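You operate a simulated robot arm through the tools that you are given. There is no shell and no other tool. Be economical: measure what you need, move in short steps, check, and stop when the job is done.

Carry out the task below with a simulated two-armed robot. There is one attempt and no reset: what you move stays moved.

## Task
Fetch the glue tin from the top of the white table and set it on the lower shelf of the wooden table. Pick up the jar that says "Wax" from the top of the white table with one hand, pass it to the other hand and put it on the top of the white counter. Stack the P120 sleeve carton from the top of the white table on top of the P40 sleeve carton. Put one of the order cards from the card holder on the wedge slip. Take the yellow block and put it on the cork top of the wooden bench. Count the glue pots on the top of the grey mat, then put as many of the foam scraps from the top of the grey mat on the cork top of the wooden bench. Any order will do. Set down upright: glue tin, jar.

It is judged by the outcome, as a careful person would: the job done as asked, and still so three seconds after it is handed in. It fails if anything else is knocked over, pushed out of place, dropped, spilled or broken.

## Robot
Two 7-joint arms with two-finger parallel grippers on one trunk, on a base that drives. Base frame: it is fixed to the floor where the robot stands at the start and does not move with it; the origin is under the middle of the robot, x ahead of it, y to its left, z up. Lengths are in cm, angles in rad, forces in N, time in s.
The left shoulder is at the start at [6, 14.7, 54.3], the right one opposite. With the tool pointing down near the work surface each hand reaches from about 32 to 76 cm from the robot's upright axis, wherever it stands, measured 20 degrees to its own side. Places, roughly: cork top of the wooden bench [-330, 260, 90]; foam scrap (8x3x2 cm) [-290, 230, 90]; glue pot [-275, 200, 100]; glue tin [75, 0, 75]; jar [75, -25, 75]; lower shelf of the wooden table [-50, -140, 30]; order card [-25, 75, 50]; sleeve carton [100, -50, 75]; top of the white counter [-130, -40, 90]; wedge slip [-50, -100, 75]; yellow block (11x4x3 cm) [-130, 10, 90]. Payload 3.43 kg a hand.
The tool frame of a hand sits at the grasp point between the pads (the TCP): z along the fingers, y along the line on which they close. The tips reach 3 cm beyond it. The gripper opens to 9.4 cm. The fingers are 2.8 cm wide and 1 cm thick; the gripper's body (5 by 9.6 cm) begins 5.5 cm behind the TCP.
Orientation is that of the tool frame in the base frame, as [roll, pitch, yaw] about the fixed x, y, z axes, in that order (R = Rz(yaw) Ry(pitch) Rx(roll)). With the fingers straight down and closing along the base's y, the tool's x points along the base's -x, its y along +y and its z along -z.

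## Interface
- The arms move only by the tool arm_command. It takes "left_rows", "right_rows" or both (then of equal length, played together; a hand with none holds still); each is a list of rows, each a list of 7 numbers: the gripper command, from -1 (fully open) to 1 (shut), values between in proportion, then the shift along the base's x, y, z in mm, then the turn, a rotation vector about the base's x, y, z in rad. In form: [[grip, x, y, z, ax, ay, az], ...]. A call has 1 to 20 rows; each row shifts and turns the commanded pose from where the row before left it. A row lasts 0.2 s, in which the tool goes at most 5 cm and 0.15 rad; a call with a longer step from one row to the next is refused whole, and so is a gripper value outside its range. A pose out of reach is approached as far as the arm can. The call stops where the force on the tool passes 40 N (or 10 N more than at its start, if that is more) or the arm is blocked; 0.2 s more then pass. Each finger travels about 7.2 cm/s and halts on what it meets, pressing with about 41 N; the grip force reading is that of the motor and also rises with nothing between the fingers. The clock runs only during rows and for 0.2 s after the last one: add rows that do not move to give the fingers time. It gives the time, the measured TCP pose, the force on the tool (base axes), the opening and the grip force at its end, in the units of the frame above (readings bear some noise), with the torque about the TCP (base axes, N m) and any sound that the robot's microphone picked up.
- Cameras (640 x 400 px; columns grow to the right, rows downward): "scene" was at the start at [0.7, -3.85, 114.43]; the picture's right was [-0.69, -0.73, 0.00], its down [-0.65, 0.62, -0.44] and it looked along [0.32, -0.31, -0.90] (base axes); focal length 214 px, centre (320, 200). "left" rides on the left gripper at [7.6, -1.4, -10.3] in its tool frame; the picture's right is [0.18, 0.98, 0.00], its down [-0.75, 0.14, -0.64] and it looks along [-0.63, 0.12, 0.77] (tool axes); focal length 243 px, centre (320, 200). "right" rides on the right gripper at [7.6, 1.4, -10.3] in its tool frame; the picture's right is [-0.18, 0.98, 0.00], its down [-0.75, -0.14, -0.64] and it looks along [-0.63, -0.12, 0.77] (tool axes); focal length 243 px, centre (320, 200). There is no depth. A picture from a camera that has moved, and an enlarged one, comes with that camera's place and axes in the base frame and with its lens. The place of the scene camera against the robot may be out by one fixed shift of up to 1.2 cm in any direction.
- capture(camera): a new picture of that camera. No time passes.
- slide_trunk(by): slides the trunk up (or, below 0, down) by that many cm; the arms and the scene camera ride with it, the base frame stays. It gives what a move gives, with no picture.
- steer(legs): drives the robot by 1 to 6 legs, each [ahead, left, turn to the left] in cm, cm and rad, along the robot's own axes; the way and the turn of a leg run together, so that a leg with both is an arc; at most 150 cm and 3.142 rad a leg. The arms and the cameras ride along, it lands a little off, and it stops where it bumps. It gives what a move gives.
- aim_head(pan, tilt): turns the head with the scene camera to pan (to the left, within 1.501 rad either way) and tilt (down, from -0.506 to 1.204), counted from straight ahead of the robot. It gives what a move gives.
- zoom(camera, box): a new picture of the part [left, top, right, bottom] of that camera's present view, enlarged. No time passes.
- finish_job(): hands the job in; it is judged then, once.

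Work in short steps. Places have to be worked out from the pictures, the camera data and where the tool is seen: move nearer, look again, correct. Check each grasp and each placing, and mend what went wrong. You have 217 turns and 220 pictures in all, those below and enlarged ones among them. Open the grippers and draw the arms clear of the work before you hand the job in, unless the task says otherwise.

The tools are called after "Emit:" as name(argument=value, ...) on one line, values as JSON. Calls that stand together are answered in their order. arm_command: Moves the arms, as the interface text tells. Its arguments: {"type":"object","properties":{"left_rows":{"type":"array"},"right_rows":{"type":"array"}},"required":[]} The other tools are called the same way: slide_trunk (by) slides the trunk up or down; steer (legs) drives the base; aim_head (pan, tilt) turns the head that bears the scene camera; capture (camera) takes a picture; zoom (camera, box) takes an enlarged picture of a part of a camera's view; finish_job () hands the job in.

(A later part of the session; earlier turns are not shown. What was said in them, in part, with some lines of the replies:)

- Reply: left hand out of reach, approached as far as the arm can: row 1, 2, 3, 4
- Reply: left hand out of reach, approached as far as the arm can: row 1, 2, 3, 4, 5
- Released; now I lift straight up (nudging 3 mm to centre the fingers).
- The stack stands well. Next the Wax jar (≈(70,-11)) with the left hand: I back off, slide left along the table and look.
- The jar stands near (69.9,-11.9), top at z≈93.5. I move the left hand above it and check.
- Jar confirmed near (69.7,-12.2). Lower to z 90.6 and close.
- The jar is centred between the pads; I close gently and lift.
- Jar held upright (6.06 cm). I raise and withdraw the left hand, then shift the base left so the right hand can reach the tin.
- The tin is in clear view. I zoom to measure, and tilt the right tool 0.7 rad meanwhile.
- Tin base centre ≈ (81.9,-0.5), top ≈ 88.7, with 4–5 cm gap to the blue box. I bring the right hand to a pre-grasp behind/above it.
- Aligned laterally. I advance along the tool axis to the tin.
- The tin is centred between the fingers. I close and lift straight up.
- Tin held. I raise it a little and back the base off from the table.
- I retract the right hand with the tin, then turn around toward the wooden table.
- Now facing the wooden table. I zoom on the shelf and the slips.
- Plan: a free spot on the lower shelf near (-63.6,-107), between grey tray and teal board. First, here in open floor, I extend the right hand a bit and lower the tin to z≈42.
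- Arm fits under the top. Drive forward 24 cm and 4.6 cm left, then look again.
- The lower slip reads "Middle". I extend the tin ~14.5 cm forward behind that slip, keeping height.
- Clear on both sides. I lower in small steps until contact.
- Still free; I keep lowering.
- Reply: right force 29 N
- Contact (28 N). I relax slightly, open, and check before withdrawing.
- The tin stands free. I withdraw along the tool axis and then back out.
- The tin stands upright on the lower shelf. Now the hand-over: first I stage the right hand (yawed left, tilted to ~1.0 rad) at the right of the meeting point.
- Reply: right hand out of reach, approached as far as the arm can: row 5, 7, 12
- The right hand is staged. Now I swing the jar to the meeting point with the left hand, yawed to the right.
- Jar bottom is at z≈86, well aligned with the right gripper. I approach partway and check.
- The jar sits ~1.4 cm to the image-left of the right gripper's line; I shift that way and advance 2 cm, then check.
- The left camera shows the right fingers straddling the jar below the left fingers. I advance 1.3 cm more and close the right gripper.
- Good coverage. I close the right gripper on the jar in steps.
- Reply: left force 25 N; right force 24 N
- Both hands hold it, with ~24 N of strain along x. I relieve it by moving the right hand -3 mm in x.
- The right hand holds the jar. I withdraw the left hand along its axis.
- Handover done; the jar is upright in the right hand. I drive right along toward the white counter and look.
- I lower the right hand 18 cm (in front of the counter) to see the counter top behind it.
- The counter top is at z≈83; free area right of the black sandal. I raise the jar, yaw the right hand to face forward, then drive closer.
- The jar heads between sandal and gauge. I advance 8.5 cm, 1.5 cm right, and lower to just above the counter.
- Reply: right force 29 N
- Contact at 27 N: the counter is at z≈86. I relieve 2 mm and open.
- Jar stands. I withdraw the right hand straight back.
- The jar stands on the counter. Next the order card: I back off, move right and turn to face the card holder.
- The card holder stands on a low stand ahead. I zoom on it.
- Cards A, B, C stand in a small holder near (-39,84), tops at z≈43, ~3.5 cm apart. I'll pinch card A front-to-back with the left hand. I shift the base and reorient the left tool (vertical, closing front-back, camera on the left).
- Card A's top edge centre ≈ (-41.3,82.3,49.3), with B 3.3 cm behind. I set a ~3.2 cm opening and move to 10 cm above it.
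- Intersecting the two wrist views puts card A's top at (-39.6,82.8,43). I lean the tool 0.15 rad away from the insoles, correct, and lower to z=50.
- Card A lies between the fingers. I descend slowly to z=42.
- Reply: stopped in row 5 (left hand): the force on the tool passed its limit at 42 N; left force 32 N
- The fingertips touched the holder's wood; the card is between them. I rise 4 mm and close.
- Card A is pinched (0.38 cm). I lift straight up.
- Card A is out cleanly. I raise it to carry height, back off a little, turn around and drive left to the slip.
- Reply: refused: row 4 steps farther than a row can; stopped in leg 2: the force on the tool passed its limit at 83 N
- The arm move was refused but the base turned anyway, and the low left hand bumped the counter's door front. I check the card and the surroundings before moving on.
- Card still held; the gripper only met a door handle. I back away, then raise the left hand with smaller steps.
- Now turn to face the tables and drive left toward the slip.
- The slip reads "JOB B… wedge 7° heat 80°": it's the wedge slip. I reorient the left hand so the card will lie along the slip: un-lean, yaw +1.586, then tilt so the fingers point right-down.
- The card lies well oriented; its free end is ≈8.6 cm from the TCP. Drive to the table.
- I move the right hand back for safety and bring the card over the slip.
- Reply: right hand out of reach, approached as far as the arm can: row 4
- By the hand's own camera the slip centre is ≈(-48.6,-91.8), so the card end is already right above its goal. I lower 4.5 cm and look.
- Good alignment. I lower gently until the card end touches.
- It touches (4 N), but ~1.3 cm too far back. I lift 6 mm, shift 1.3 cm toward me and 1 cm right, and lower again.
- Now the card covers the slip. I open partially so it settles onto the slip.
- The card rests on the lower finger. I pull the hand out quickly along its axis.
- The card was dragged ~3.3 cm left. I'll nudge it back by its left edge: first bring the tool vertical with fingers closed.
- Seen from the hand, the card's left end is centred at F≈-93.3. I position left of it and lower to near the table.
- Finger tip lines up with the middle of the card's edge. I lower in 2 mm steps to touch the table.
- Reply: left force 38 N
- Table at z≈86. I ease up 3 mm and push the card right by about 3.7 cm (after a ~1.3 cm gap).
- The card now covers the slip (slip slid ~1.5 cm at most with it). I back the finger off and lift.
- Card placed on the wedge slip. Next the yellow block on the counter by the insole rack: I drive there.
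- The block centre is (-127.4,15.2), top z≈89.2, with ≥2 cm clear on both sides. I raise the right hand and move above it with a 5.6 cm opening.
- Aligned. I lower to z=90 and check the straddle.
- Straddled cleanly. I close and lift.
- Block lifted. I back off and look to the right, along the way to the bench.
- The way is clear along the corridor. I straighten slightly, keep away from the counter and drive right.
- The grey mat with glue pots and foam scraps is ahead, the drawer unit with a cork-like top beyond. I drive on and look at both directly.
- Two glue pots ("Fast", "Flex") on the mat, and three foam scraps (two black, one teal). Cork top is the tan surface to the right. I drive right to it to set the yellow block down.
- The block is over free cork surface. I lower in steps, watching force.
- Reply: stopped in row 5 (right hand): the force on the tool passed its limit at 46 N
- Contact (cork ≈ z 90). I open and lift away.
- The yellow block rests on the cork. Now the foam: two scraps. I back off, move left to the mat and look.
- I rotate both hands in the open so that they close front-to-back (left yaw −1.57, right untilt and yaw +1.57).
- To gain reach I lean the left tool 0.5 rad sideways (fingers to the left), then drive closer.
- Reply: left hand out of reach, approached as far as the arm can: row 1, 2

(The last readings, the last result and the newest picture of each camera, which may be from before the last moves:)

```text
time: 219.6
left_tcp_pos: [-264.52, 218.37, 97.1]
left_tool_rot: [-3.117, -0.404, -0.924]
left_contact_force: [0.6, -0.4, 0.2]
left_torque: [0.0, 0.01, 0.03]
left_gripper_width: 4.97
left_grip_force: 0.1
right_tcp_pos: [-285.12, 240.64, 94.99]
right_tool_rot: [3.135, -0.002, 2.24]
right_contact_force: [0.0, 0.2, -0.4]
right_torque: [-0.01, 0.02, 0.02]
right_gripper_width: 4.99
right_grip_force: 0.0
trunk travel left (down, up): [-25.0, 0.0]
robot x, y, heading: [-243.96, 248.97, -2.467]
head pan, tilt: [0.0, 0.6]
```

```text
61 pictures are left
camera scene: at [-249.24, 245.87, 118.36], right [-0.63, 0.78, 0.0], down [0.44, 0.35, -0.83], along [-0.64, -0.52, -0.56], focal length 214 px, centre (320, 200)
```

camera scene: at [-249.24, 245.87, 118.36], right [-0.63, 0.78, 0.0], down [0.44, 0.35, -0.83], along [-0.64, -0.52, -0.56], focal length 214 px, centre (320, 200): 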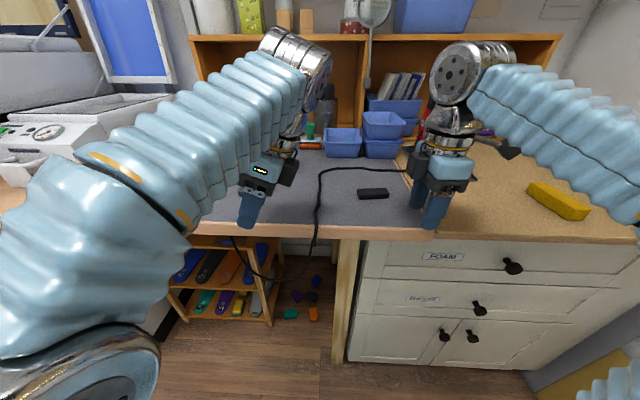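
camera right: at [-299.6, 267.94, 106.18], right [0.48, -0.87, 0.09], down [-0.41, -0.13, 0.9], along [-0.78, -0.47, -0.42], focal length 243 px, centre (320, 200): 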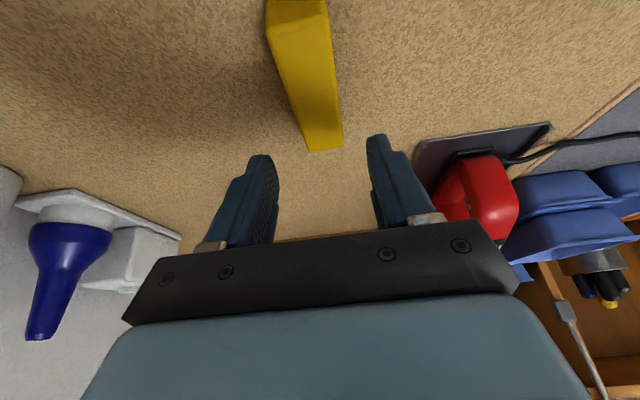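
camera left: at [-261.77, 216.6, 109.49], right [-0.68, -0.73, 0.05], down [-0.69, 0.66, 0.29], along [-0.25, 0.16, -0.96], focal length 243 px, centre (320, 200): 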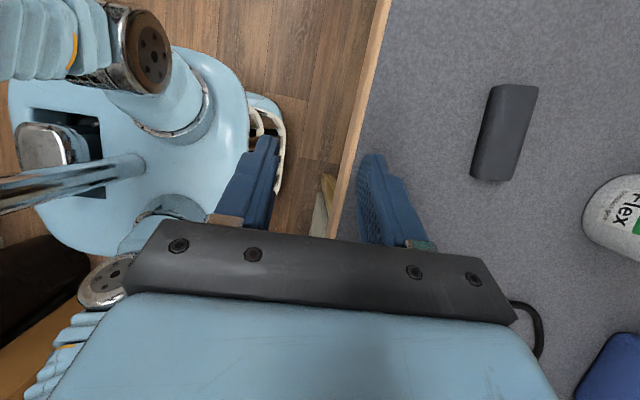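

Scrap (black, mid) is near (-274,204.5). I move the left hand above it, slightly lower.

Emit:
arm_command(left_rows=[[-0.06, -22, -32, -6, 0, 0, 0], [-0.06, -22, -32, -6, 0, 0, 0], [-0.06, -22, -32, -6, 0, 0, 0], [-0.06, -20, -32, -4, 0, 0, 0], [-0.06, 0, 0, 0, 0, 0, 0]])

Emit:
capture(camera="left")

Emit:
zoom(camera="scene", box=[180, 100, 420, 240])

```text
time: 220.8
left_tcp_pos: [-273.04, 205.57, 94.92]
left_tool_rot: [-3.118, -0.404, -0.925]
left_contact_force: [-0.8, -0.6, -1.2]
left_torque: [0.05, 0.0, 0.0]
left_gripper_width: 4.99
left_grip_force: 0.1
right_tcp_pos: [-285.17, 240.48, 95.02]
right_tool_rot: [3.136, -0.001, 2.241]
right_contact_force: [0.0, 0.4, -0.8]
right_torque: [0.02, -0.04, -0.01]
right_gripper_width: 5.02
right_grip_force: 0.1
trunk travel left (down, up): [-25.0, 0.0]
robot x, y, heading: [-243.86, 249.79, -2.463]
head pan, tilt: [0.0, 0.6]
```

```text
60 pictures are left
camera left: at [-270.34, 203.85, 107.22], right [-0.68, -0.73, 0.05], down [-0.69, 0.66, 0.29], along [-0.25, 0.16, -0.96], focal length 243 px, centre (320, 200)
```

left: 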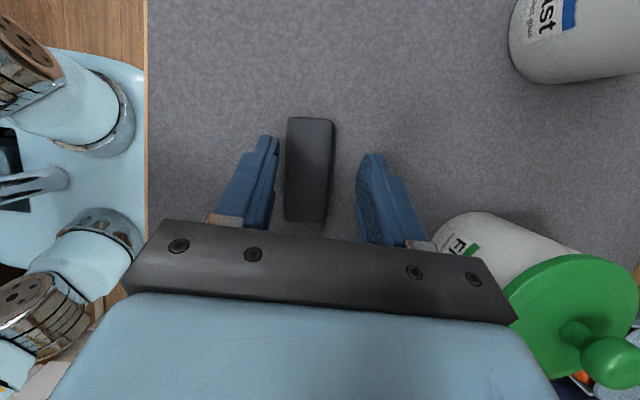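

```text
2.67 times, centred on (300, 170) of scene
camera zoom: at [-249.28, 245.84, 118.36], right [-0.63, 0.78, 0.0], down [0.44, 0.35, -0.82], along [-0.64, -0.52, -0.57], focal length 572 px, centre (373, 280)
```

zoom: 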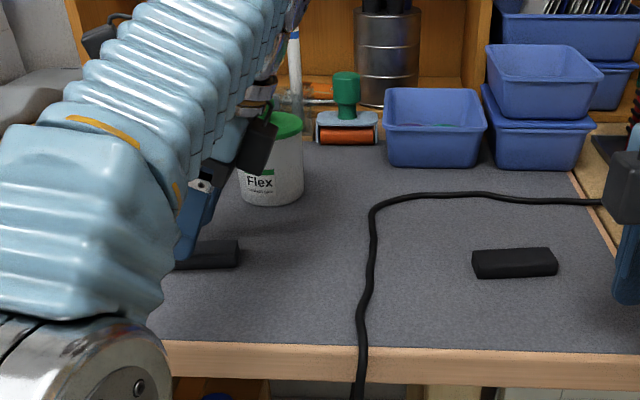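

The scrap is right between the fingers; pots are ≥5 cm clear. I lower gently, watching for mat contact.

Emit:
arm_command(left_rows=[[-0.06, 1, 2, -10, 0, 0, 0], [-0.06, 0, 0, -6, 0, 0, 0], [-0.06, 0, 0, -4, 0, 0, 0], [-0.06, 0, 0, -4, 0, 0, 0], [-0.06, 0, 0, 0, 0, 0, 0]])

Emit:
capture(camera="left")

```text
time: 221.7
left_tcp_pos: [-272.9, 205.84, 93.39]
left_tool_rot: [-3.135, -0.404, -0.916]
left_contact_force: [-2.8, 2.9, 19.2]
left_torque: [-0.2, 0.48, -0.07]
left_gripper_width: 4.96
left_grip_force: 0.0
right_tcp_pos: [-285.15, 240.7, 95.16]
right_tool_rot: [3.136, -0.001, 2.241]
right_contact_force: [0.1, 0.5, 0.2]
right_torque: [0.0, -0.01, 0.02]
right_gripper_width: 4.96
right_grip_force: 0.0
trunk travel left (down, up): [-25.0, 0.0]
robot x, y, heading: [-244.2, 248.81, -2.469]
head pan, tilt: [0.0, 0.6]
stopped in row 4 (left hand): the force on the tool passed its limit at 47 N (the readings are from after the stop); the commanded pose is now the measured one
```

```text
58 pictures are left
camera left: at [-270.01, 204.17, 105.74], right [-0.68, -0.73, 0.07], down [-0.69, 0.66, 0.29], along [-0.26, 0.15, -0.95], focal length 243 px, centre (320, 200)
```

left: 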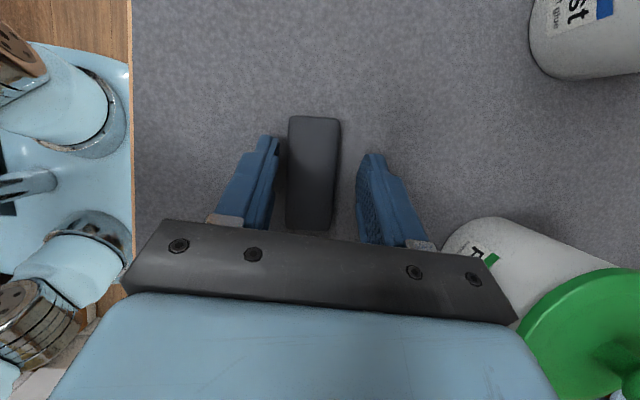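

Mat contact at z≈90. I rise 3 mm and close on the foam.

Emit:
arm_command(left_rows=[[-0.06, 0, 0, 3, 0, 0, 0], [0.3, 0, 0, 0, 0, 0, 0], [1, 0, 0, 0, 0, 0, 0], [1, 0, 0, 0, 0, 0, 0], [1, 0, 0, 0, 0, 0, 0]])

Emit:
capture(camera="left")

```text
time: 222.8
left_tcp_pos: [-272.94, 205.76, 93.41]
left_tool_rot: [-3.131, -0.404, -0.92]
left_contact_force: [0.1, 0.1, 0.0]
left_torque: [-0.03, 0.01, -0.01]
left_gripper_width: 2.45
left_grip_force: 41.5
right_tcp_pos: [-285.17, 240.59, 95.07]
right_tool_rot: [3.134, -0.002, 2.239]
right_contact_force: [-0.2, -0.3, 0.0]
right_torque: [-0.02, 0.01, -0.01]
right_gripper_width: 4.99
right_grip_force: 0.0
trunk travel left (down, up): [-25.0, 0.0]
robot x, y, heading: [-244.13, 249.1, -2.471]
head pan, tilt: [0.0, 0.6]
```

```text
57 pictures are left
camera left: at [-270.13, 204.0, 105.83], right [-0.68, -0.73, 0.06], down [-0.69, 0.66, 0.29], along [-0.26, 0.16, -0.95], focal length 243 px, centre (320, 200)
```

left: 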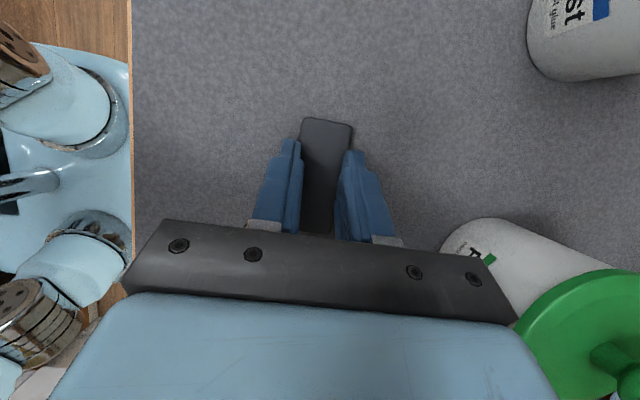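

Gripped. I lift up-and-back toward me.

Emit:
arm_command(left_rows=[[1, 4, 3, 15, 0, 0, 0], [1, 15, 12, 15, 0, 0, 0], [1, 25, 20, 12, 0, 0, 0], [1, 25, 20, 8, 0, 0, 0], [1, 30, 24, 0, 0, 0, 0], [1, 30, 24, 0, 0, 0, 0], [1, 0, 0, 0, 0, 0, 0]])

Emit:
capture(camera="left")

Emit:
capture(camera="scene")

```text
time: 224.4
left_tcp_pos: [-259.9, 216.14, 98.29]
left_tool_rot: [-3.131, -0.402, -0.921]
left_contact_force: [0.6, 0.6, 0.2]
left_torque: [0.01, 0.02, -0.01]
left_gripper_width: 2.38
left_grip_force: 41.4
right_tcp_pos: [-285.26, 240.67, 95.0]
right_tool_rot: [3.133, -0.002, 2.239]
right_contact_force: [0.0, -0.2, -0.6]
right_torque: [-0.01, -0.01, 0.0]
right_gripper_width: 4.97
right_grip_force: 0.0
trunk travel left (down, up): [-25.0, 0.0]
robot x, y, heading: [-243.55, 249.25, -2.461]
head pan, tilt: [0.0, 0.6]
```

```text
56 pictures are left
camera left: at [-257.02, 214.44, 110.78], right [-0.68, -0.73, 0.06], down [-0.69, 0.66, 0.29], along [-0.26, 0.16, -0.95], focal length 243 px, centre (320, 200)
```

left: 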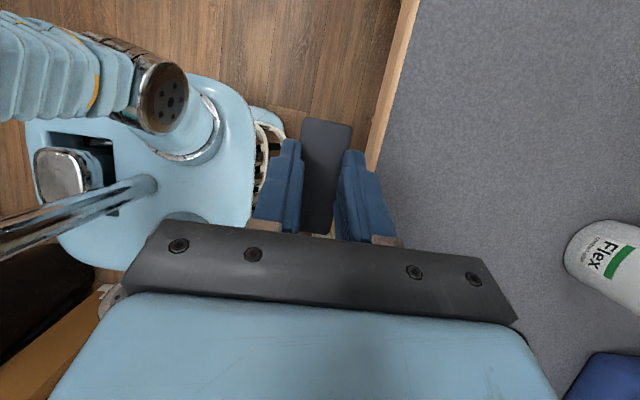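

```text
55 pictures are left
camera scene: at [-249.24, 245.87, 118.36], right [-0.63, 0.78, 0.0], down [0.44, 0.35, -0.83], along [-0.64, -0.52, -0.56], focal length 214 px, centre (320, 200)
```

scene: 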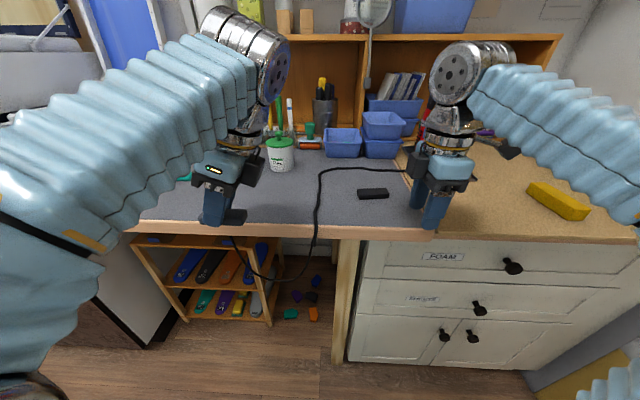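

Foam one is held. Now the right hand for the second black scrap at ≈(-289,229): lean the right tool 0.38 rad (wrist outward) and move above it.

Emit:
arm_command(right_rows=[[-0.06, 0, 0, 5, -0.098, -0.0775, 0], [-0.06, 0, 0, 5, -0.098, -0.0775, 0], [-0.06, 0, 0, 0, -0.098, -0.0775, 0], [-0.06, -12, -35, 0, 0, 0, 0], [-0.06, -12, -35, 0, 0, 0, 0], [-0.06, -10, -35, 0, 0, 0, 0], [-0.06, 0, 0, 0, 0, 0, 0]])

Emit:
capture(camera="right")

Emit:
zoom(camera="scene", box=[300, 120, 500, 240])

```text
time: 226.1
left_tcp_pos: [-259.95, 215.97, 98.34]
left_tool_rot: [-3.13, -0.404, -0.919]
left_contact_force: [-1.1, 0.5, -0.1]
left_torque: [0.02, -0.04, 0.0]
left_gripper_width: 2.36
left_grip_force: 41.0
right_tcp_pos: [-288.45, 230.19, 95.99]
right_tool_rot: [3.136, 0.37, 2.24]
right_contact_force: [-0.3, 0.2, -0.3]
right_torque: [-0.01, 0.0, 0.04]
right_gripper_width: 4.96
right_grip_force: 0.0
trunk travel left (down, up): [-25.0, 0.0]
robot x, y, heading: [-243.71, 249.08, -2.468]
head pan, tilt: [0.0, 0.6]
```

```text
54 pictures are left
camera right: at [-294.26, 239.38, 102.91], right [0.88, 0.48, 0.07], down [0.18, -0.46, 0.87], along [0.45, -0.75, -0.49], focal length 243 px, centre (320, 200)
```

right: 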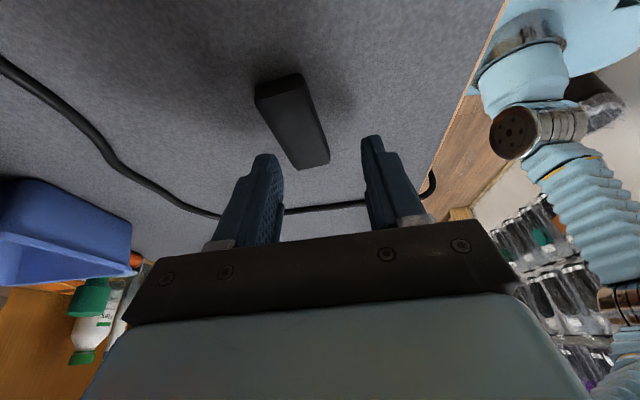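

```text
3.20 times, centred on (400, 180) of scene
camera zoom: at [-249.27, 245.83, 118.36], right [-0.63, 0.78, 0.0], down [0.44, 0.35, -0.82], along [-0.64, -0.52, -0.57], focal length 686 px, centre (64, 264)
```

zoom: 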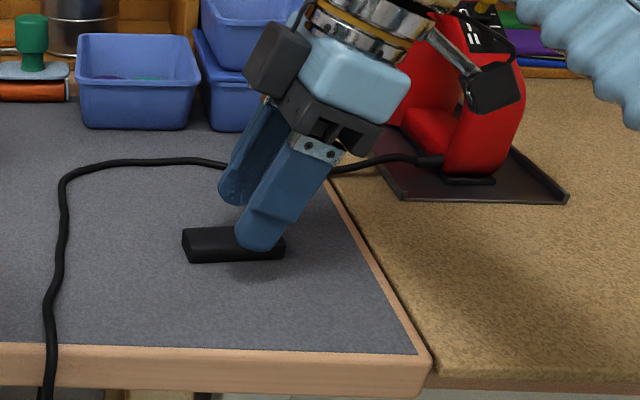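

I correct ~1.3 cm forward with a small yaw, then lower to just above the mat.

Emit:
arm_command(right_rows=[[-0.06, -12, -6, 0, 0, 0, 0.09], [-0.06, 0, 0, -12, 0, 0, 0], [-0.06, 0, 0, -10, 0, 0, 0], [-0.06, 0, 0, 0, 0, 0, 0]])

Emit:
capture(camera="right")

Emit:
zoom(camera="scene", box=[300, 120, 500, 240])

```text
time: 227.1
left_tcp_pos: [-259.99, 216.05, 98.32]
left_tool_rot: [-3.132, -0.402, -0.921]
left_contact_force: [-0.4, -0.2, -0.1]
left_torque: [-0.01, 0.01, 0.02]
left_gripper_width: 2.37
left_grip_force: 41.1
right_tcp_pos: [-289.76, 229.58, 93.87]
right_tool_rot: [3.134, 0.373, 2.33]
right_contact_force: [-1.5, 0.2, 0.4]
right_torque: [0.02, -0.02, -0.01]
right_gripper_width: 4.99
right_grip_force: 0.1
trunk travel left (down, up): [-25.0, 0.0]
robot x, y, heading: [-243.82, 249.13, -2.469]
head pan, tilt: [0.0, 0.6]
```

```text
52 pictures are left
camera right: at [-296.28, 238.28, 100.74], right [0.83, 0.55, 0.07], down [0.22, -0.44, 0.87], along [0.52, -0.71, -0.49], focal length 243 px, centre (320, 200)
```

right: 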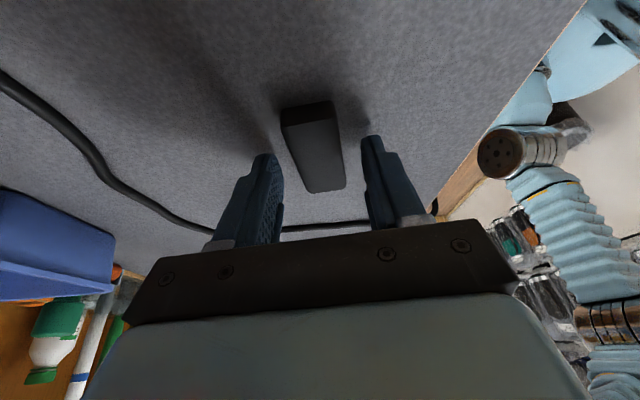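

```text
3.20 times, centred on (400, 180) of scene
camera zoom: at [-249.26, 245.85, 118.36], right [-0.63, 0.78, 0.0], down [0.44, 0.35, -0.83], along [-0.64, -0.52, -0.57], focal length 686 px, centre (64, 264)
```

zoom: 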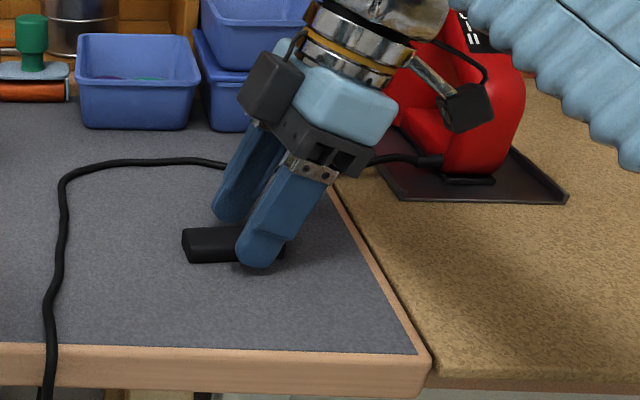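

The grip would be near the right end; I shift 1.5 cm left, lower 3 mm and close.

Emit:
arm_command(right_rows=[[-0.06, 9, -12, 0, 0, 0, 0], [-0.06, 0, 0, -3, 0, 0, 0], [-0.06, 0, 0, 0, 0, 0, 0], [0.3, 0, 0, 0, 0, 0, 0], [1, 0, 0, 0, 0, 0, 0], [1, 0, 0, 0, 0, 0, 0], [1, 0, 0, 0, 0, 0, 0]])

Emit:
zoom(camera="scene", box=[300, 120, 500, 240])

```text
time: 228.7
left_tcp_pos: [-259.98, 216.07, 98.25]
left_tool_rot: [-3.131, -0.405, -0.919]
left_contact_force: [0.3, 0.3, 0.8]
left_torque: [0.0, 0.02, 0.01]
left_gripper_width: 2.39
left_grip_force: 41.1
right_tcp_pos: [-288.82, 228.32, 93.57]
right_tool_rot: [3.134, 0.371, 2.328]
right_contact_force: [0.3, -0.5, -0.3]
right_torque: [-0.01, 0.0, 0.01]
right_gripper_width: 2.44
right_grip_force: 40.7
trunk travel left (down, up): [-25.0, 0.0]
robot x, y, heading: [-243.86, 249.01, -2.465]
head pan, tilt: [0.0, 0.6]
```

```text
3.20 times, centred on (400, 180) of scene
camera zoom: at [-249.26, 245.85, 118.36], right [-0.63, 0.78, 0.0], down [0.44, 0.35, -0.82], along [-0.64, -0.52, -0.57], focal length 686 px, centre (64, 264)
```

zoom: 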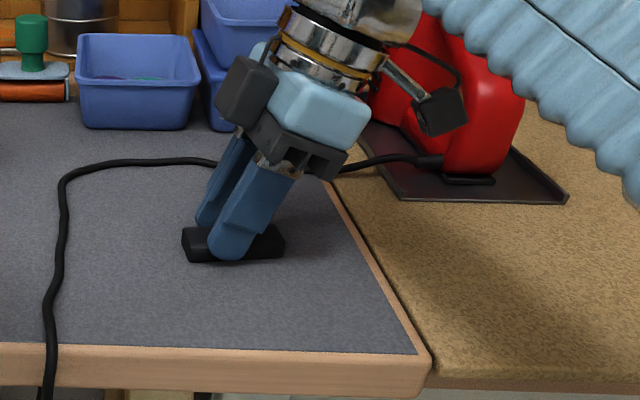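

Gripped in the middle. I lift it up-and-back.

Emit:
arm_command(right_rows=[[1, 4, 3, 15, 0, 0, 0], [1, 12, 10, 15, 0, 0, 0], [1, 20, 16, 12, 0, 0, 0], [1, 20, 16, 8, 0, 0, 0], [1, 20, 16, 0, 0, 0, 0], [1, 0, 0, 0, 0, 0, 0]])

Emit:
steer(legs=[[-4, 0, 0], [0, -36, 0]])

Emit:
capture(camera="scene")

Emit:
capture(camera="right")

```text
time: 230.1
left_tcp_pos: [-259.91, 216.01, 98.34]
left_tool_rot: [-3.131, -0.403, -0.92]
left_contact_force: [0.4, -0.7, -0.4]
left_torque: [-0.02, -0.01, -0.04]
left_gripper_width: 2.4
left_grip_force: 41.3
right_tcp_pos: [-281.09, 234.45, 98.55]
right_tool_rot: [3.134, 0.371, 2.331]
right_contact_force: [0.5, 0.6, -0.8]
right_torque: [-0.01, 0.01, 0.03]
right_gripper_width: 2.41
right_grip_force: 40.8
trunk travel left (down, up): [-25.0, 0.0]
robot x, y, heading: [-244.06, 249.02, -2.468]
head pan, tilt: [0.0, 0.6]
```

```text
time: 232.8
left_tcp_pos: [-279.15, 246.53, 98.32]
left_tool_rot: [-3.132, -0.403, -0.925]
left_contact_force: [-0.2, -0.5, -0.4]
left_torque: [0.01, 0.02, 0.03]
left_gripper_width: 2.4
left_grip_force: 40.9
right_tcp_pos: [-300.35, 264.84, 98.5]
right_tool_rot: [3.134, 0.372, 2.325]
right_contact_force: [-0.2, -0.4, 0.1]
right_torque: [0.01, -0.02, -0.03]
right_gripper_width: 2.43
right_grip_force: 41.2
trunk travel left (down, up): [-25.0, 0.0]
robot x, y, heading: [-262.93, 279.34, -2.468]
head pan, tilt: [0.0, 0.6]
```

```text
49 pictures are left
camera scene: at [-268.37, 276.17, 118.36], right [-0.62, 0.78, 0.0], down [0.44, 0.35, -0.83], along [-0.65, -0.51, -0.56], focal length 214 px, centre (320, 200)
```

scene: 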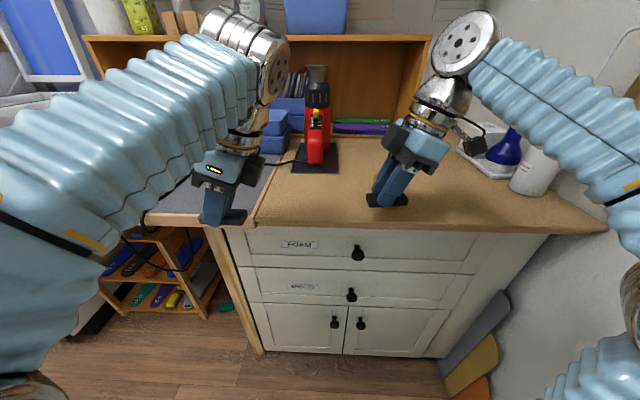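

```text
48 pictures are left
camera right: at [-306.82, 273.62, 105.35], right [0.83, 0.55, 0.07], down [0.21, -0.44, 0.87], along [0.51, -0.71, -0.49], focal length 243 px, centre (320, 200)
```

right: 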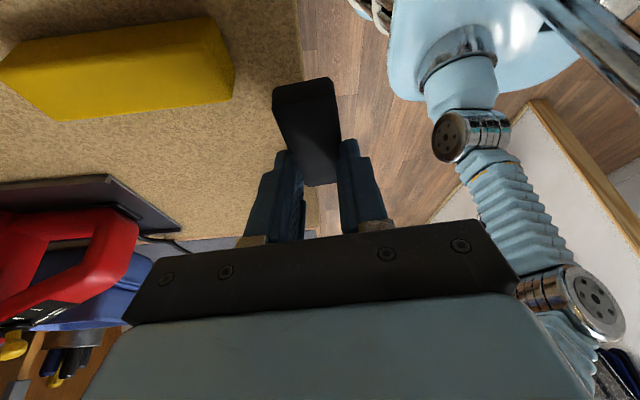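

Yellow block sits between; I'll put foam 2 right of it and foam 1 left of it. Drive 12 cm further right, then move the right hand over its spot.

Emit:
steer(legs=[[0, -12, 0]])

Emit:
arm_command(right_rows=[[1, -26, -10, 0, 0, 0, 0], [1, -26, -10, 0, 0, 0, 0], [1, -26, -10, 0, 0, 0, 0], [1, -26, -10, 0, 0, 0, 0], [1, 0, 0, 0, 0, 0, 0]])

Emit:
capture(camera="scene")

Emit:
capture(camera="right")

```text
time: 234.1
left_tcp_pos: [-286.59, 255.81, 98.38]
left_tool_rot: [-3.13, -0.402, -0.922]
left_contact_force: [0.3, -0.5, 0.1]
left_torque: [-0.02, 0.0, 0.04]
left_gripper_width: 2.37
left_grip_force: 41.3
right_tcp_pos: [-307.78, 274.19, 98.37]
right_tool_rot: [3.133, 0.372, 2.325]
right_contact_force: [0.0, -1.0, -0.2]
right_torque: [0.02, 0.01, 0.0]
right_gripper_width: 2.41
right_grip_force: 40.4
trunk travel left (down, up): [-25.0, 0.0]
robot x, y, heading: [-270.45, 288.73, -2.469]
head pan, tilt: [0.0, 0.6]
```

```text
time: 235.3
left_tcp_pos: [-286.63, 255.99, 98.38]
left_tool_rot: [-3.13, -0.404, -0.923]
left_contact_force: [0.2, -0.7, -0.4]
left_torque: [0.01, -0.03, 0.0]
left_gripper_width: 2.4
left_grip_force: 41.2
right_tcp_pos: [-317.24, 270.5, 98.34]
right_tool_rot: [3.138, 0.373, 2.326]
right_contact_force: [-0.8, 0.1, 0.4]
right_torque: [0.0, 0.0, 0.02]
right_gripper_width: 2.42
right_grip_force: 41.3
right hand out of reach, approached as far as the arm can: row 4
trunk travel left (down, up): [-25.0, 0.0]
robot x, y, heading: [-270.33, 288.79, -2.466]
head pan, tilt: [0.0, 0.6]
```

```text
47 pictures are left
camera scene: at [-275.84, 285.59, 118.36], right [-0.62, 0.78, 0.0], down [0.44, 0.35, -0.83], along [-0.65, -0.51, -0.56], focal length 214 px, centre (320, 200)
```

scene: 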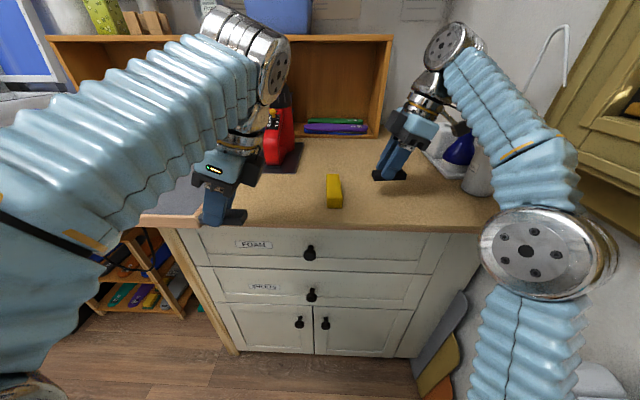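

```text
46 pictures are left
camera right: at [-323.78, 279.32, 105.25], right [0.83, 0.55, 0.07], down [0.22, -0.44, 0.87], along [0.51, -0.71, -0.48], focal length 243 px, centre (320, 200)
```

right: 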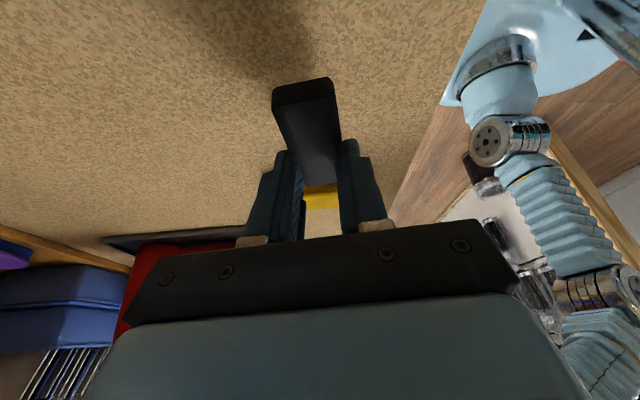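

Foam 2 hangs over free cork right of the block. I lower to contact.

Emit:
arm_command(right_rows=[[1, 0, 0, -20, 0, 0, 0], [1, 0, 0, -15, 0, 0, 0], [1, 0, 0, -6, 0, 0, 0], [1, 0, 0, -3, 0, 0, 0], [1, 0, 0, 0, 0, 0, 0]])

```text
time: 236.5
left_tcp_pos: [-286.69, 255.9, 98.32]
left_tool_rot: [-3.131, -0.403, -0.925]
left_contact_force: [-0.5, -0.4, 0.1]
left_torque: [0.04, -0.03, 0.03]
left_gripper_width: 2.42
left_grip_force: 40.5
right_tcp_pos: [-317.15, 270.62, 93.92]
right_tool_rot: [3.134, 0.372, 2.326]
right_contact_force: [-0.2, 0.6, 0.6]
right_torque: [-0.02, -0.02, -0.05]
right_gripper_width: 2.42
right_grip_force: 40.8
trunk travel left (down, up): [-25.0, 0.0]
robot x, y, heading: [-270.45, 288.66, -2.471]
head pan, tilt: [0.0, 0.6]
```

Emit:
arm_command(right_rows=[[1, 0, 0, -2, 0, 0, 0], [1, 0, 0, -2, 0, 0, 0], [1, 0, 0, 0, 0, 0, 0]])

Emit:
zoom(camera="scene", box=[300, 100, 500, 240])

```text
time: 237.3
left_tcp_pos: [-286.61, 255.9, 98.4]
left_tool_rot: [-3.13, -0.403, -0.922]
left_contact_force: [-0.5, -0.1, 0.1]
left_torque: [0.01, -0.03, -0.01]
left_gripper_width: 2.42
left_grip_force: 41.1
right_tcp_pos: [-317.34, 270.67, 93.5]
right_tool_rot: [3.135, 0.371, 2.327]
right_contact_force: [-0.1, 0.4, 0.3]
right_torque: [0.0, -0.03, -0.01]
right_gripper_width: 2.41
right_grip_force: 40.9
trunk travel left (down, up): [-25.0, 0.0]
robot x, y, heading: [-270.39, 288.62, -2.474]
head pan, tilt: [0.0, 0.6]
```

```text
2.86 times, centred on (400, 170) of scene
camera zoom: at [-275.85, 285.59, 118.36], right [-0.62, 0.78, 0.0], down [0.44, 0.35, -0.83], along [-0.65, -0.51, -0.57], focal length 613 px, centre (91, 286)
```

zoom: 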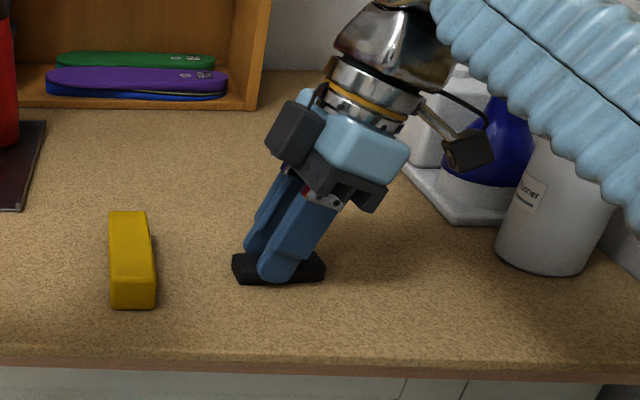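

Emit:
arm_command(right_rows=[[1, 0, 0, -2, 0, 0, 0], [1, 0, 0, -2, 0, 0, 0], [1, 0, 0, 0, 0, 0, 0]])

```text
time: 238.1
left_tcp_pos: [-286.53, 255.92, 98.42]
left_tool_rot: [-3.132, -0.403, -0.924]
left_contact_force: [-0.1, 0.2, -0.3]
left_torque: [0.02, -0.02, 0.02]
left_gripper_width: 2.38
left_grip_force: 40.4
right_tcp_pos: [-317.21, 270.6, 93.38]
right_tool_rot: [3.14, 0.376, 2.33]
right_contact_force: [-5.7, -1.3, 34.5]
right_torque: [-0.28, -0.18, -0.01]
right_gripper_width: 2.43
right_grip_force: 41.2
trunk travel left (down, up): [-25.0, 0.0]
robot x, y, heading: [-270.63, 289.02, -2.466]
head pan, tilt: [0.0, 0.6]
```

Contact. I open and lift the right hand away.

Emit:
arm_command(right_rows=[[1, 0, 0, 2, 0, 0, 0], [0.3, 0, 0, 0, 0, 0, 0], [-0.06, 0, 0, 0, 0, 0, 0], [-0.06, 0, 0, 0, 0, 0, 0], [-0.06, 0, 0, 20, 0, 0, 0], [-0.06, 10, 8, 20, 0, 0, 0], [-0.06, 25, 20, 10, 0, 0, 0], [-0.06, 25, 20, 0, 0, 0, 0], [-0.06, 0, 0, 0, 0, 0, 0]])

Emit:
zoom(camera="scene", box=[180, 90, 500, 250])

Emit:
capture(camera="left")

```text
time: 240.1
left_tcp_pos: [-286.63, 255.97, 98.43]
left_tool_rot: [-3.131, -0.403, -0.923]
left_contact_force: [0.0, 0.6, 0.1]
left_torque: [0.01, -0.02, 0.01]
left_gripper_width: 2.39
left_grip_force: 40.8
right_tcp_pos: [-311.19, 275.39, 98.34]
right_tool_rot: [3.134, 0.371, 2.326]
right_contact_force: [-0.2, -0.2, -0.1]
right_torque: [0.01, -0.01, -0.01]
right_gripper_width: 4.99
right_grip_force: 0.1
trunk travel left (down, up): [-25.0, 0.0]
robot x, y, heading: [-270.56, 289.11, -2.474]
head pan, tilt: [0.0, 0.6]
```

```text
2.00 times, centred on (340, 170) of scene
camera zoom: at [-275.83, 285.61, 118.36], right [-0.62, 0.78, 0.0], down [0.44, 0.35, -0.83], along [-0.65, -0.51, -0.56], focal length 429 px, centre (280, 260)
```

zoom: 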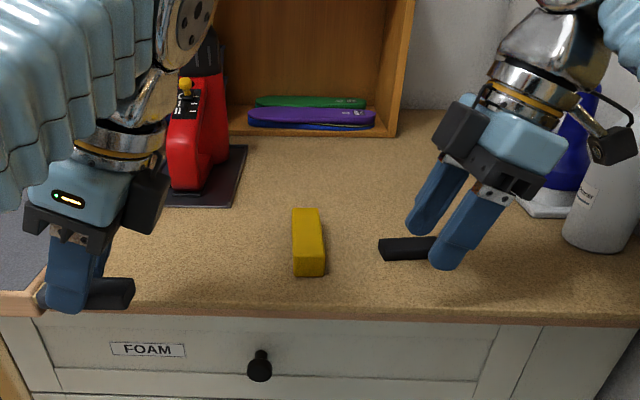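

```text
43 pictures are left
camera left: at [-283.78, 254.23, 110.79], right [-0.68, -0.73, 0.06], down [-0.69, 0.66, 0.29], along [-0.26, 0.16, -0.95], focal length 243 px, centre (320, 200)
```

left: 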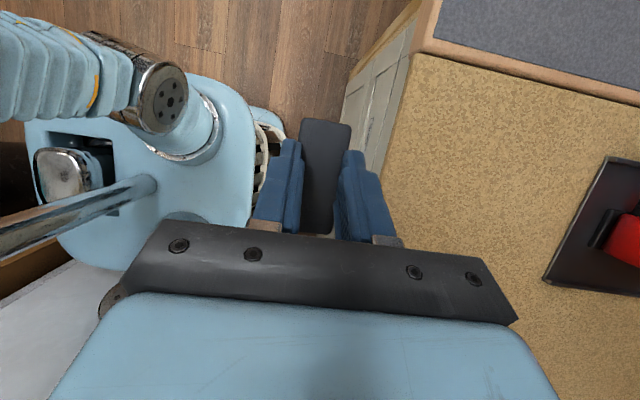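

Foam 2 is placed. Now foam 1: I move the left hand 12 cm forward over the cork left of the block.

Emit:
arm_command(left_rows=[[1, -28, -13, 0, 0, 0, 0], [1, -28, -13, 0, 0, 0, 0], [1, -28, -13, -5, 0, 0, 0], [1, -28, -12, -10, 0, 0, 0], [1, 0, 0, -12, 0, 0, 0], [1, 0, 0, 0, 0, 0, 0]])

Emit:
capture(camera="left")

Emit:
zoom(camera="scene", box=[180, 90, 500, 250])

```text
time: 241.5
left_tcp_pos: [-297.91, 250.85, 95.54]
left_tool_rot: [-3.131, -0.402, -0.923]
left_contact_force: [0.2, 0.0, -1.0]
left_torque: [0.0, -0.02, 0.01]
left_gripper_width: 2.39
left_grip_force: 41.1
right_tcp_pos: [-311.27, 275.43, 98.33]
right_tool_rot: [3.134, 0.373, 2.324]
right_contact_force: [0.0, -0.7, -0.5]
right_torque: [0.0, 0.01, 0.01]
right_gripper_width: 4.99
right_grip_force: 0.0
trunk travel left (down, up): [-25.0, 0.0]
robot x, y, heading: [-270.78, 288.34, -2.473]
head pan, tilt: [0.0, 0.6]
```

```text
42 pictures are left
camera left: at [-295.06, 249.14, 108.07], right [-0.68, -0.73, 0.06], down [-0.69, 0.66, 0.29], along [-0.26, 0.16, -0.95], focal length 243 px, centre (320, 200)
```

left: 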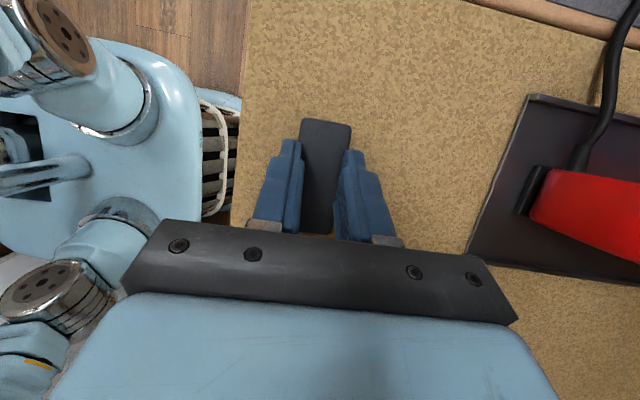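

```text
2.00 times, centred on (340, 170) of scene
camera zoom: at [-275.85, 285.59, 118.36], right [-0.62, 0.78, 0.0], down [0.44, 0.35, -0.83], along [-0.65, -0.51, -0.57], focal length 429 px, centre (280, 260)
```

zoom: 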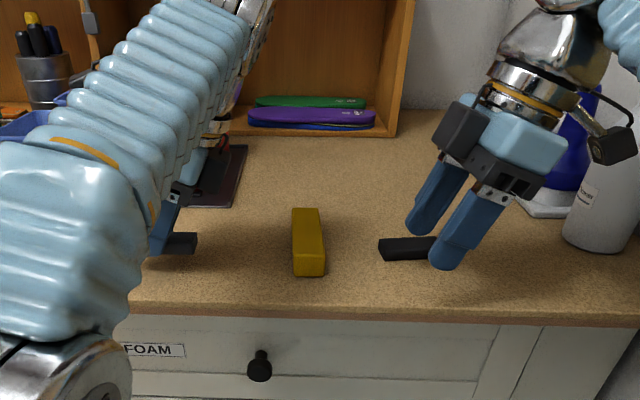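

Free cork below. I lower to contact and release.

Emit:
arm_command(left_rows=[[1, 0, 0, -12, 0, 0, 0], [1, 0, 0, -4, 0, 0, 0], [1, 0, 0, -3, 0, 0, 0], [1, 0, 0, -2, 0, 0, 0], [1, 0, 0, 0, 0, 0, 0]])

```text
time: 242.7
left_tcp_pos: [-297.94, 250.63, 93.51]
left_tool_rot: [-3.133, -0.402, -0.923]
left_contact_force: [0.5, -0.4, 0.1]
left_torque: [0.04, -0.01, -0.01]
left_gripper_width: 2.35
left_grip_force: 41.2
right_tcp_pos: [-311.24, 275.41, 98.32]
right_tool_rot: [3.136, 0.373, 2.325]
right_contact_force: [0.4, 0.2, 1.1]
right_torque: [0.03, -0.03, -0.04]
right_gripper_width: 5.0
right_grip_force: 0.1
trunk travel left (down, up): [-25.0, 0.0]
robot x, y, heading: [-270.43, 289.09, -2.471]
head pan, tilt: [0.0, 0.6]
```

Emit:
arm_command(left_rows=[[1, 0, 0, -2, 0, 0, 0], [1, 0, 0, -2, 0, 0, 0], [1, 0, 0, 0, 0, 0, 0]])

```text
time: 243.5
left_tcp_pos: [-297.95, 250.77, 93.38]
left_tool_rot: [-3.137, -0.404, -0.921]
left_contact_force: [-5.5, -3.7, 25.7]
left_torque: [-0.29, 0.47, -0.09]
left_gripper_width: 2.37
left_grip_force: 41.7
right_tcp_pos: [-311.14, 275.52, 98.3]
right_tool_rot: [3.134, 0.374, 2.327]
right_contact_force: [-0.8, 0.5, 0.3]
right_torque: [0.01, -0.02, 0.01]
right_gripper_width: 4.98
right_grip_force: 0.1
trunk travel left (down, up): [-25.0, 0.0]
robot x, y, heading: [-270.53, 288.85, -2.474]
head pan, tilt: [0.0, 0.6]
```

Contact. I open and lift up-and-back.

Emit:
arm_command(left_rows=[[1, 0, 0, 2, 0, 0, 0], [0.3, 0, 0, 0, 0, 0, 0], [-0.06, 0, 0, 0, 0, 0, 0], [-0.06, 0, 0, 0, 0, 0, 0], [-0.06, 0, 0, 20, 0, 0, 0], [-0.06, 10, 8, 20, 0, 0, 0], [-0.06, 25, 20, 10, 0, 0, 0], [-0.06, 30, 24, 0, 0, 0, 0], [-0.06, 30, 24, 0, 0, 0, 0], [-0.06, 0, 0, 0, 0, 0, 0]])

Emit:
steer(legs=[[-14, 0, 0]])

Emit:
capture(camera="scene")

```text
time: 245.7
left_tcp_pos: [-288.3, 258.5, 98.44]
left_tool_rot: [-3.131, -0.404, -0.923]
left_contact_force: [-0.4, 0.0, -0.9]
left_torque: [0.01, 0.04, -0.01]
left_gripper_width: 4.98
left_grip_force: 0.0
right_tcp_pos: [-311.2, 275.39, 98.34]
right_tool_rot: [3.135, 0.372, 2.324]
right_contact_force: [0.0, -0.4, -0.3]
right_torque: [0.02, 0.04, 0.01]
right_gripper_width: 4.97
right_grip_force: 0.0
trunk travel left (down, up): [-25.0, 0.0]
robot x, y, heading: [-270.37, 288.85, -2.468]
head pan, tilt: [0.0, 0.6]
```

```text
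time: 247.0
left_tcp_pos: [-277.53, 267.24, 98.57]
left_tool_rot: [-3.131, -0.403, -0.925]
left_contact_force: [0.3, 0.3, 0.0]
left_torque: [-0.01, 0.0, 0.0]
left_gripper_width: 5.01
left_grip_force: 0.1
right_tcp_pos: [-300.14, 284.16, 98.34]
right_tool_rot: [3.135, 0.372, 2.324]
right_contact_force: [-0.2, -0.2, -0.2]
right_torque: [0.01, 0.0, 0.01]
right_gripper_width: 4.98
right_grip_force: 0.0
trunk travel left (down, up): [-25.0, 0.0]
robot x, y, heading: [-259.36, 297.87, -2.468]
head pan, tilt: [0.0, 0.6]
```

```text
40 pictures are left
camera scene: at [-264.83, 294.31, 118.36], right [-0.62, 0.78, 0.0], down [0.44, 0.35, -0.83], along [-0.65, -0.51, -0.56], focal length 214 px, centre (320, 200)
```

scene: 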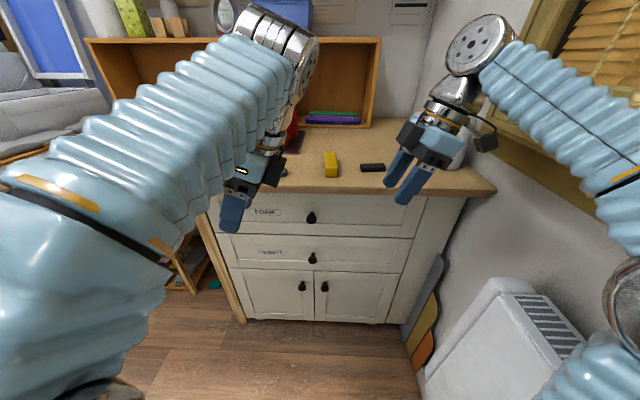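

I move back-left to verify the cork top and the pot count with a clear view.

Emit:
steer(legs=[[-10, 45, 0]])

Emit:
aim_head(pan=-0.35, tilt=0.4)

Emit:
zoom(camera="scene", box=[120, 80, 560, 280])

```text
time: 249.8
left_tcp_pos: [-241.7, 237.77, 98.28]
left_tool_rot: [-3.13, -0.402, -0.929]
left_contact_force: [-0.4, -0.2, -0.7]
left_torque: [-0.01, 0.01, -0.03]
left_gripper_width: 5.0
left_grip_force: 0.0
right_tcp_pos: [-264.43, 254.83, 98.3]
right_tool_rot: [3.134, 0.371, 2.32]
right_contact_force: [-0.3, 0.1, -0.2]
right_torque: [0.01, -0.01, -0.01]
right_gripper_width: 4.99
right_grip_force: 0.2
trunk travel left (down, up): [-25.0, 0.0]
robot x, y, heading: [-223.67, 267.81, -2.475]
head pan, tilt: [0.0, 0.6]
```

```text
time: 250.6
left_tcp_pos: [-241.71, 237.79, 98.44]
left_tool_rot: [-3.131, -0.405, -0.929]
left_contact_force: [-0.4, 0.5, -0.7]
left_torque: [0.04, 0.04, -0.04]
left_gripper_width: 5.0
left_grip_force: 0.1
right_tcp_pos: [-264.35, 254.81, 98.33]
right_tool_rot: [3.134, 0.372, 2.322]
right_contact_force: [0.2, 0.2, -0.3]
right_torque: [0.0, 0.0, 0.01]
right_gripper_width: 4.98
right_grip_force: 0.0
trunk travel left (down, up): [-25.0, 0.0]
robot x, y, heading: [-223.47, 268.14, -2.478]
head pan, tilt: [-0.351, 0.4]
```

```text
1.45 times, centred on (340, 180) of scene
camera zoom: at [-230.79, 267.46, 120.18], right [-0.31, 0.95, 0.0], down [0.37, 0.12, -0.92], along [-0.88, -0.29, -0.39], focal length 312 px, centre (291, 229)
```

zoom: 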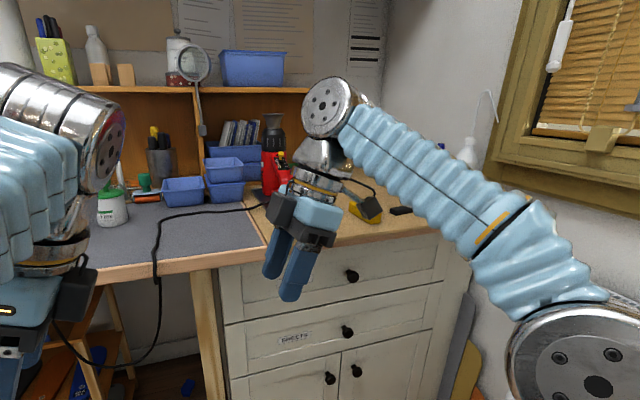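

I lower both hands to clear the view.

Emit:
arm_command(left_rows=[[-0.06, 0, 0, -45, 0, 0, 0], [-0.06, 0, 0, -45, 0, 0, 0], [-0.06, 0, 0, -45, 0, 0, 0], [-0.06, 0, 0, -45, 0, 0, 0], [-0.06, 0, 0, -45, 0, 0, 0], [-0.06, 0, 0, -45, 0, 0, 0], [-0.06, 0, 0, -45, 0, 0, 0]], right_rows=[[-0.06, 0, 0, -45, 0, 0, 0], [-0.06, 0, 0, -45, 0, 0, 0], [-0.06, 0, 0, -45, 0, 0, 0], [-0.06, 0, 0, -45, 0, 0, 0], [-0.06, 0, 0, -45, 0, 0, 0], [-0.06, 0, 0, -45, 0, 0, 0], [-0.06, 0, 0, -45, 0, 0, 0]])

Emit:
zoom(camera="scene", box=[260, 120, 480, 240])

Emit:
aim_head(pan=0.25, tilt=0.4)

Emit:
zoom(camera="scene", box=[150, 100, 480, 280])

```text
time: 252.2
left_tcp_pos: [-241.66, 237.85, 66.73]
left_tool_rot: [-3.132, -0.404, -0.927]
left_contact_force: [-0.2, 1.0, -0.2]
left_torque: [-0.02, 0.0, -0.02]
left_gripper_width: 4.98
left_grip_force: 0.0
right_tcp_pos: [-264.13, 254.87, 66.89]
right_tool_rot: [3.134, 0.372, 2.321]
right_contact_force: [-0.1, 0.3, 0.1]
right_torque: [0.01, 0.04, 0.0]
right_gripper_width: 4.98
right_grip_force: 0.1
trunk travel left (down, up): [-25.0, 0.0]
robot x, y, heading: [-223.63, 267.71, -2.472]
head pan, tilt: [-0.351, 0.4]
```

```text
2.91 times, centred on (370, 180) of scene
camera zoom: at [-230.76, 267.48, 120.19], right [-0.31, 0.95, 0.0], down [0.37, 0.12, -0.92], along [-0.88, -0.29, -0.39], focal length 624 px, centre (174, 258)
```

zoom: 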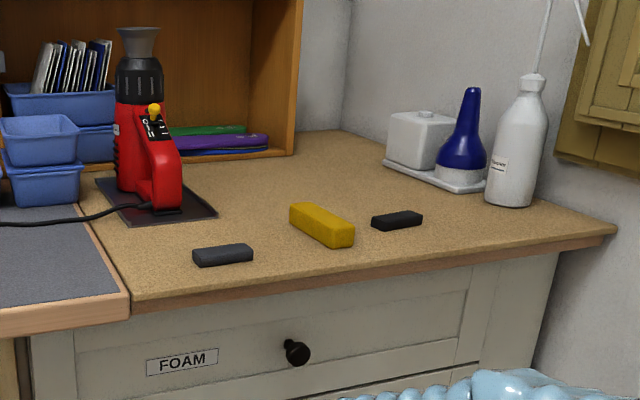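

```text
time: 253.2
left_tcp_pos: [-241.72, 237.97, 66.87]
left_tool_rot: [-3.131, -0.404, -0.929]
left_contact_force: [0.1, -0.7, 0.4]
left_torque: [0.01, -0.02, -0.02]
left_gripper_width: 4.98
left_grip_force: 0.1
right_tcp_pos: [-264.14, 254.81, 67.13]
right_tool_rot: [3.135, 0.369, 2.322]
right_contact_force: [-0.3, 1.0, 0.5]
right_torque: [-0.02, 0.02, 0.04]
right_gripper_width: 4.99
right_grip_force: 0.2
trunk travel left (down, up): [-25.0, 0.0]
robot x, y, heading: [-223.62, 268.14, -2.474]
head pan, tilt: [0.25, 0.4]
```

```text
1.94 times, centred on (315, 190) of scene
camera zoom: at [-227.63, 263.0, 120.18], right [-0.79, 0.61, 0.0], down [0.24, 0.31, -0.92], along [-0.56, -0.73, -0.39], focal length 416 px, centre (330, 219)
```

zoom: 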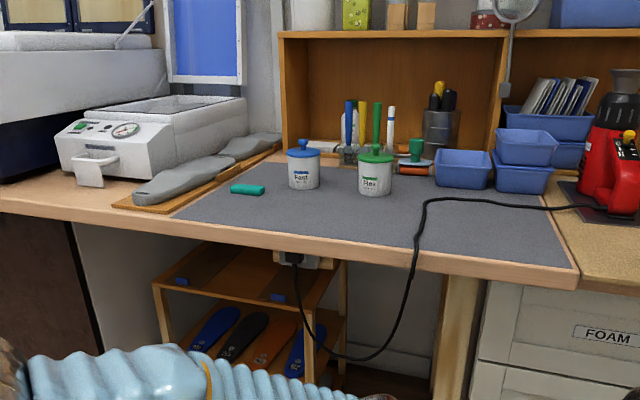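

Two glue pots, two scraps moved, block on the cork. I open the grippers fully and take a last look back at the card holder and the counter.

Emit:
arm_command(left_rows=[[-1, 0, 0, 0, 0, 0, 0], [-1, 0, 0, 0, 0, 0, 0], [-1, 0, 0, 0, 0, 0, 0]], right_rows=[[-1, 0, 0, 0, 0, 0, 0], [-1, 0, 0, 0, 0, 0, 0], [-1, 0, 0, 0, 0, 0, 0]])

Emit:
aim_head(pan=1.5, tilt=0.2)

Emit:
capture(camera="scene")

```text
time: 254.0
left_tcp_pos: [-241.63, 237.86, 66.84]
left_tool_rot: [-3.132, -0.404, -0.929]
left_contact_force: [-0.6, -0.3, -0.4]
left_torque: [-0.01, -0.04, -0.01]
left_gripper_width: 9.41
left_grip_force: 0.1
right_tcp_pos: [-264.22, 254.87, 66.92]
right_tool_rot: [3.136, 0.372, 2.321]
right_contact_force: [0.0, 0.0, 0.2]
right_torque: [0.04, -0.01, 0.0]
right_gripper_width: 9.39
right_grip_force: 0.0
trunk travel left (down, up): [-25.0, 0.0]
robot x, y, heading: [-223.26, 268.14, -2.477]
head pan, tilt: [0.25, 0.4]
```

```text
time: 255.4
left_tcp_pos: [-241.66, 237.86, 66.68]
left_tool_rot: [-3.132, -0.402, -0.929]
left_contact_force: [-0.8, -0.6, 0.4]
left_torque: [0.02, 0.0, 0.01]
left_gripper_width: 9.4
left_grip_force: 0.0
right_tcp_pos: [-264.26, 254.88, 66.98]
right_tool_rot: [3.134, 0.371, 2.321]
right_contact_force: [0.1, 0.4, -0.4]
right_torque: [-0.02, 0.02, 0.02]
right_gripper_width: 9.44
right_grip_force: 0.0
trunk travel left (down, up): [-25.0, 0.0]
robot x, y, heading: [-223.71, 267.92, -2.471]
head pan, tilt: [1.499, 0.201]
```

```text
36 pictures are left
camera scene: at [-216.77, 262.62, 122.04], right [-0.83, -0.56, 0.0], down [-0.11, 0.17, -0.98], along [0.55, -0.81, -0.2], focal length 214 px, centre (320, 200)
```

scene: 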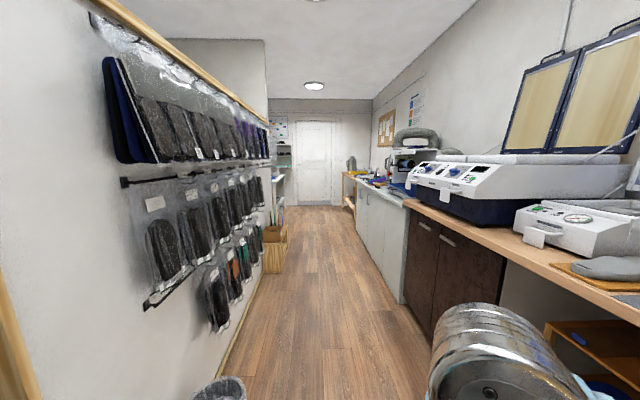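

Emit:
zoom(camera="scene", box=[240, 120, 420, 290])

```text
2.35 times, centred on (330, 205) of scene
camera zoom: at [-216.77, 262.62, 122.04], right [-0.83, -0.56, 0.0], down [-0.11, 0.17, -0.98], along [0.55, -0.81, -0.2], focal length 505 px, centre (296, 188)
```

zoom: 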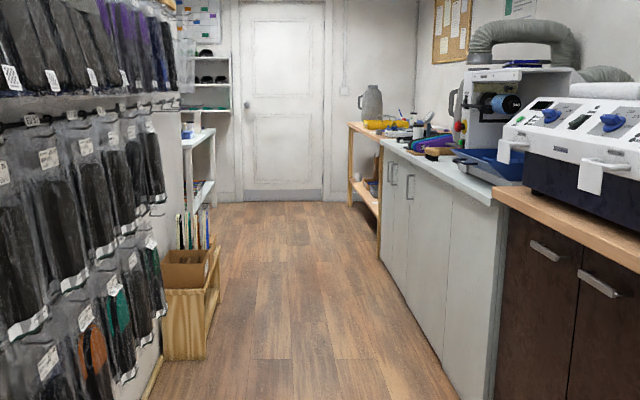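

The holder's insoles still stand, nothing lies on the floor, and the jar is still on the counter. The arms are clear and the grippers are open, so I hand the job in.

Emit:
finish_job()

```text
The job is handed in.
```

I finished all six tasks and handed the job in. The tin and the jar were set down upright; I counted two glue pots and moved two black foam scraps onto the cork.

- **Wedge slip:** the order card (A, EU 42, blue) dragged left on release, so I pushed it back onto the slip. The slip itself moved about 1.5 cm.
- **Counter bump:** while I was turning with the card, the left hand hit a door handle on the counter. The card stayed in the grip and I saw no damage.
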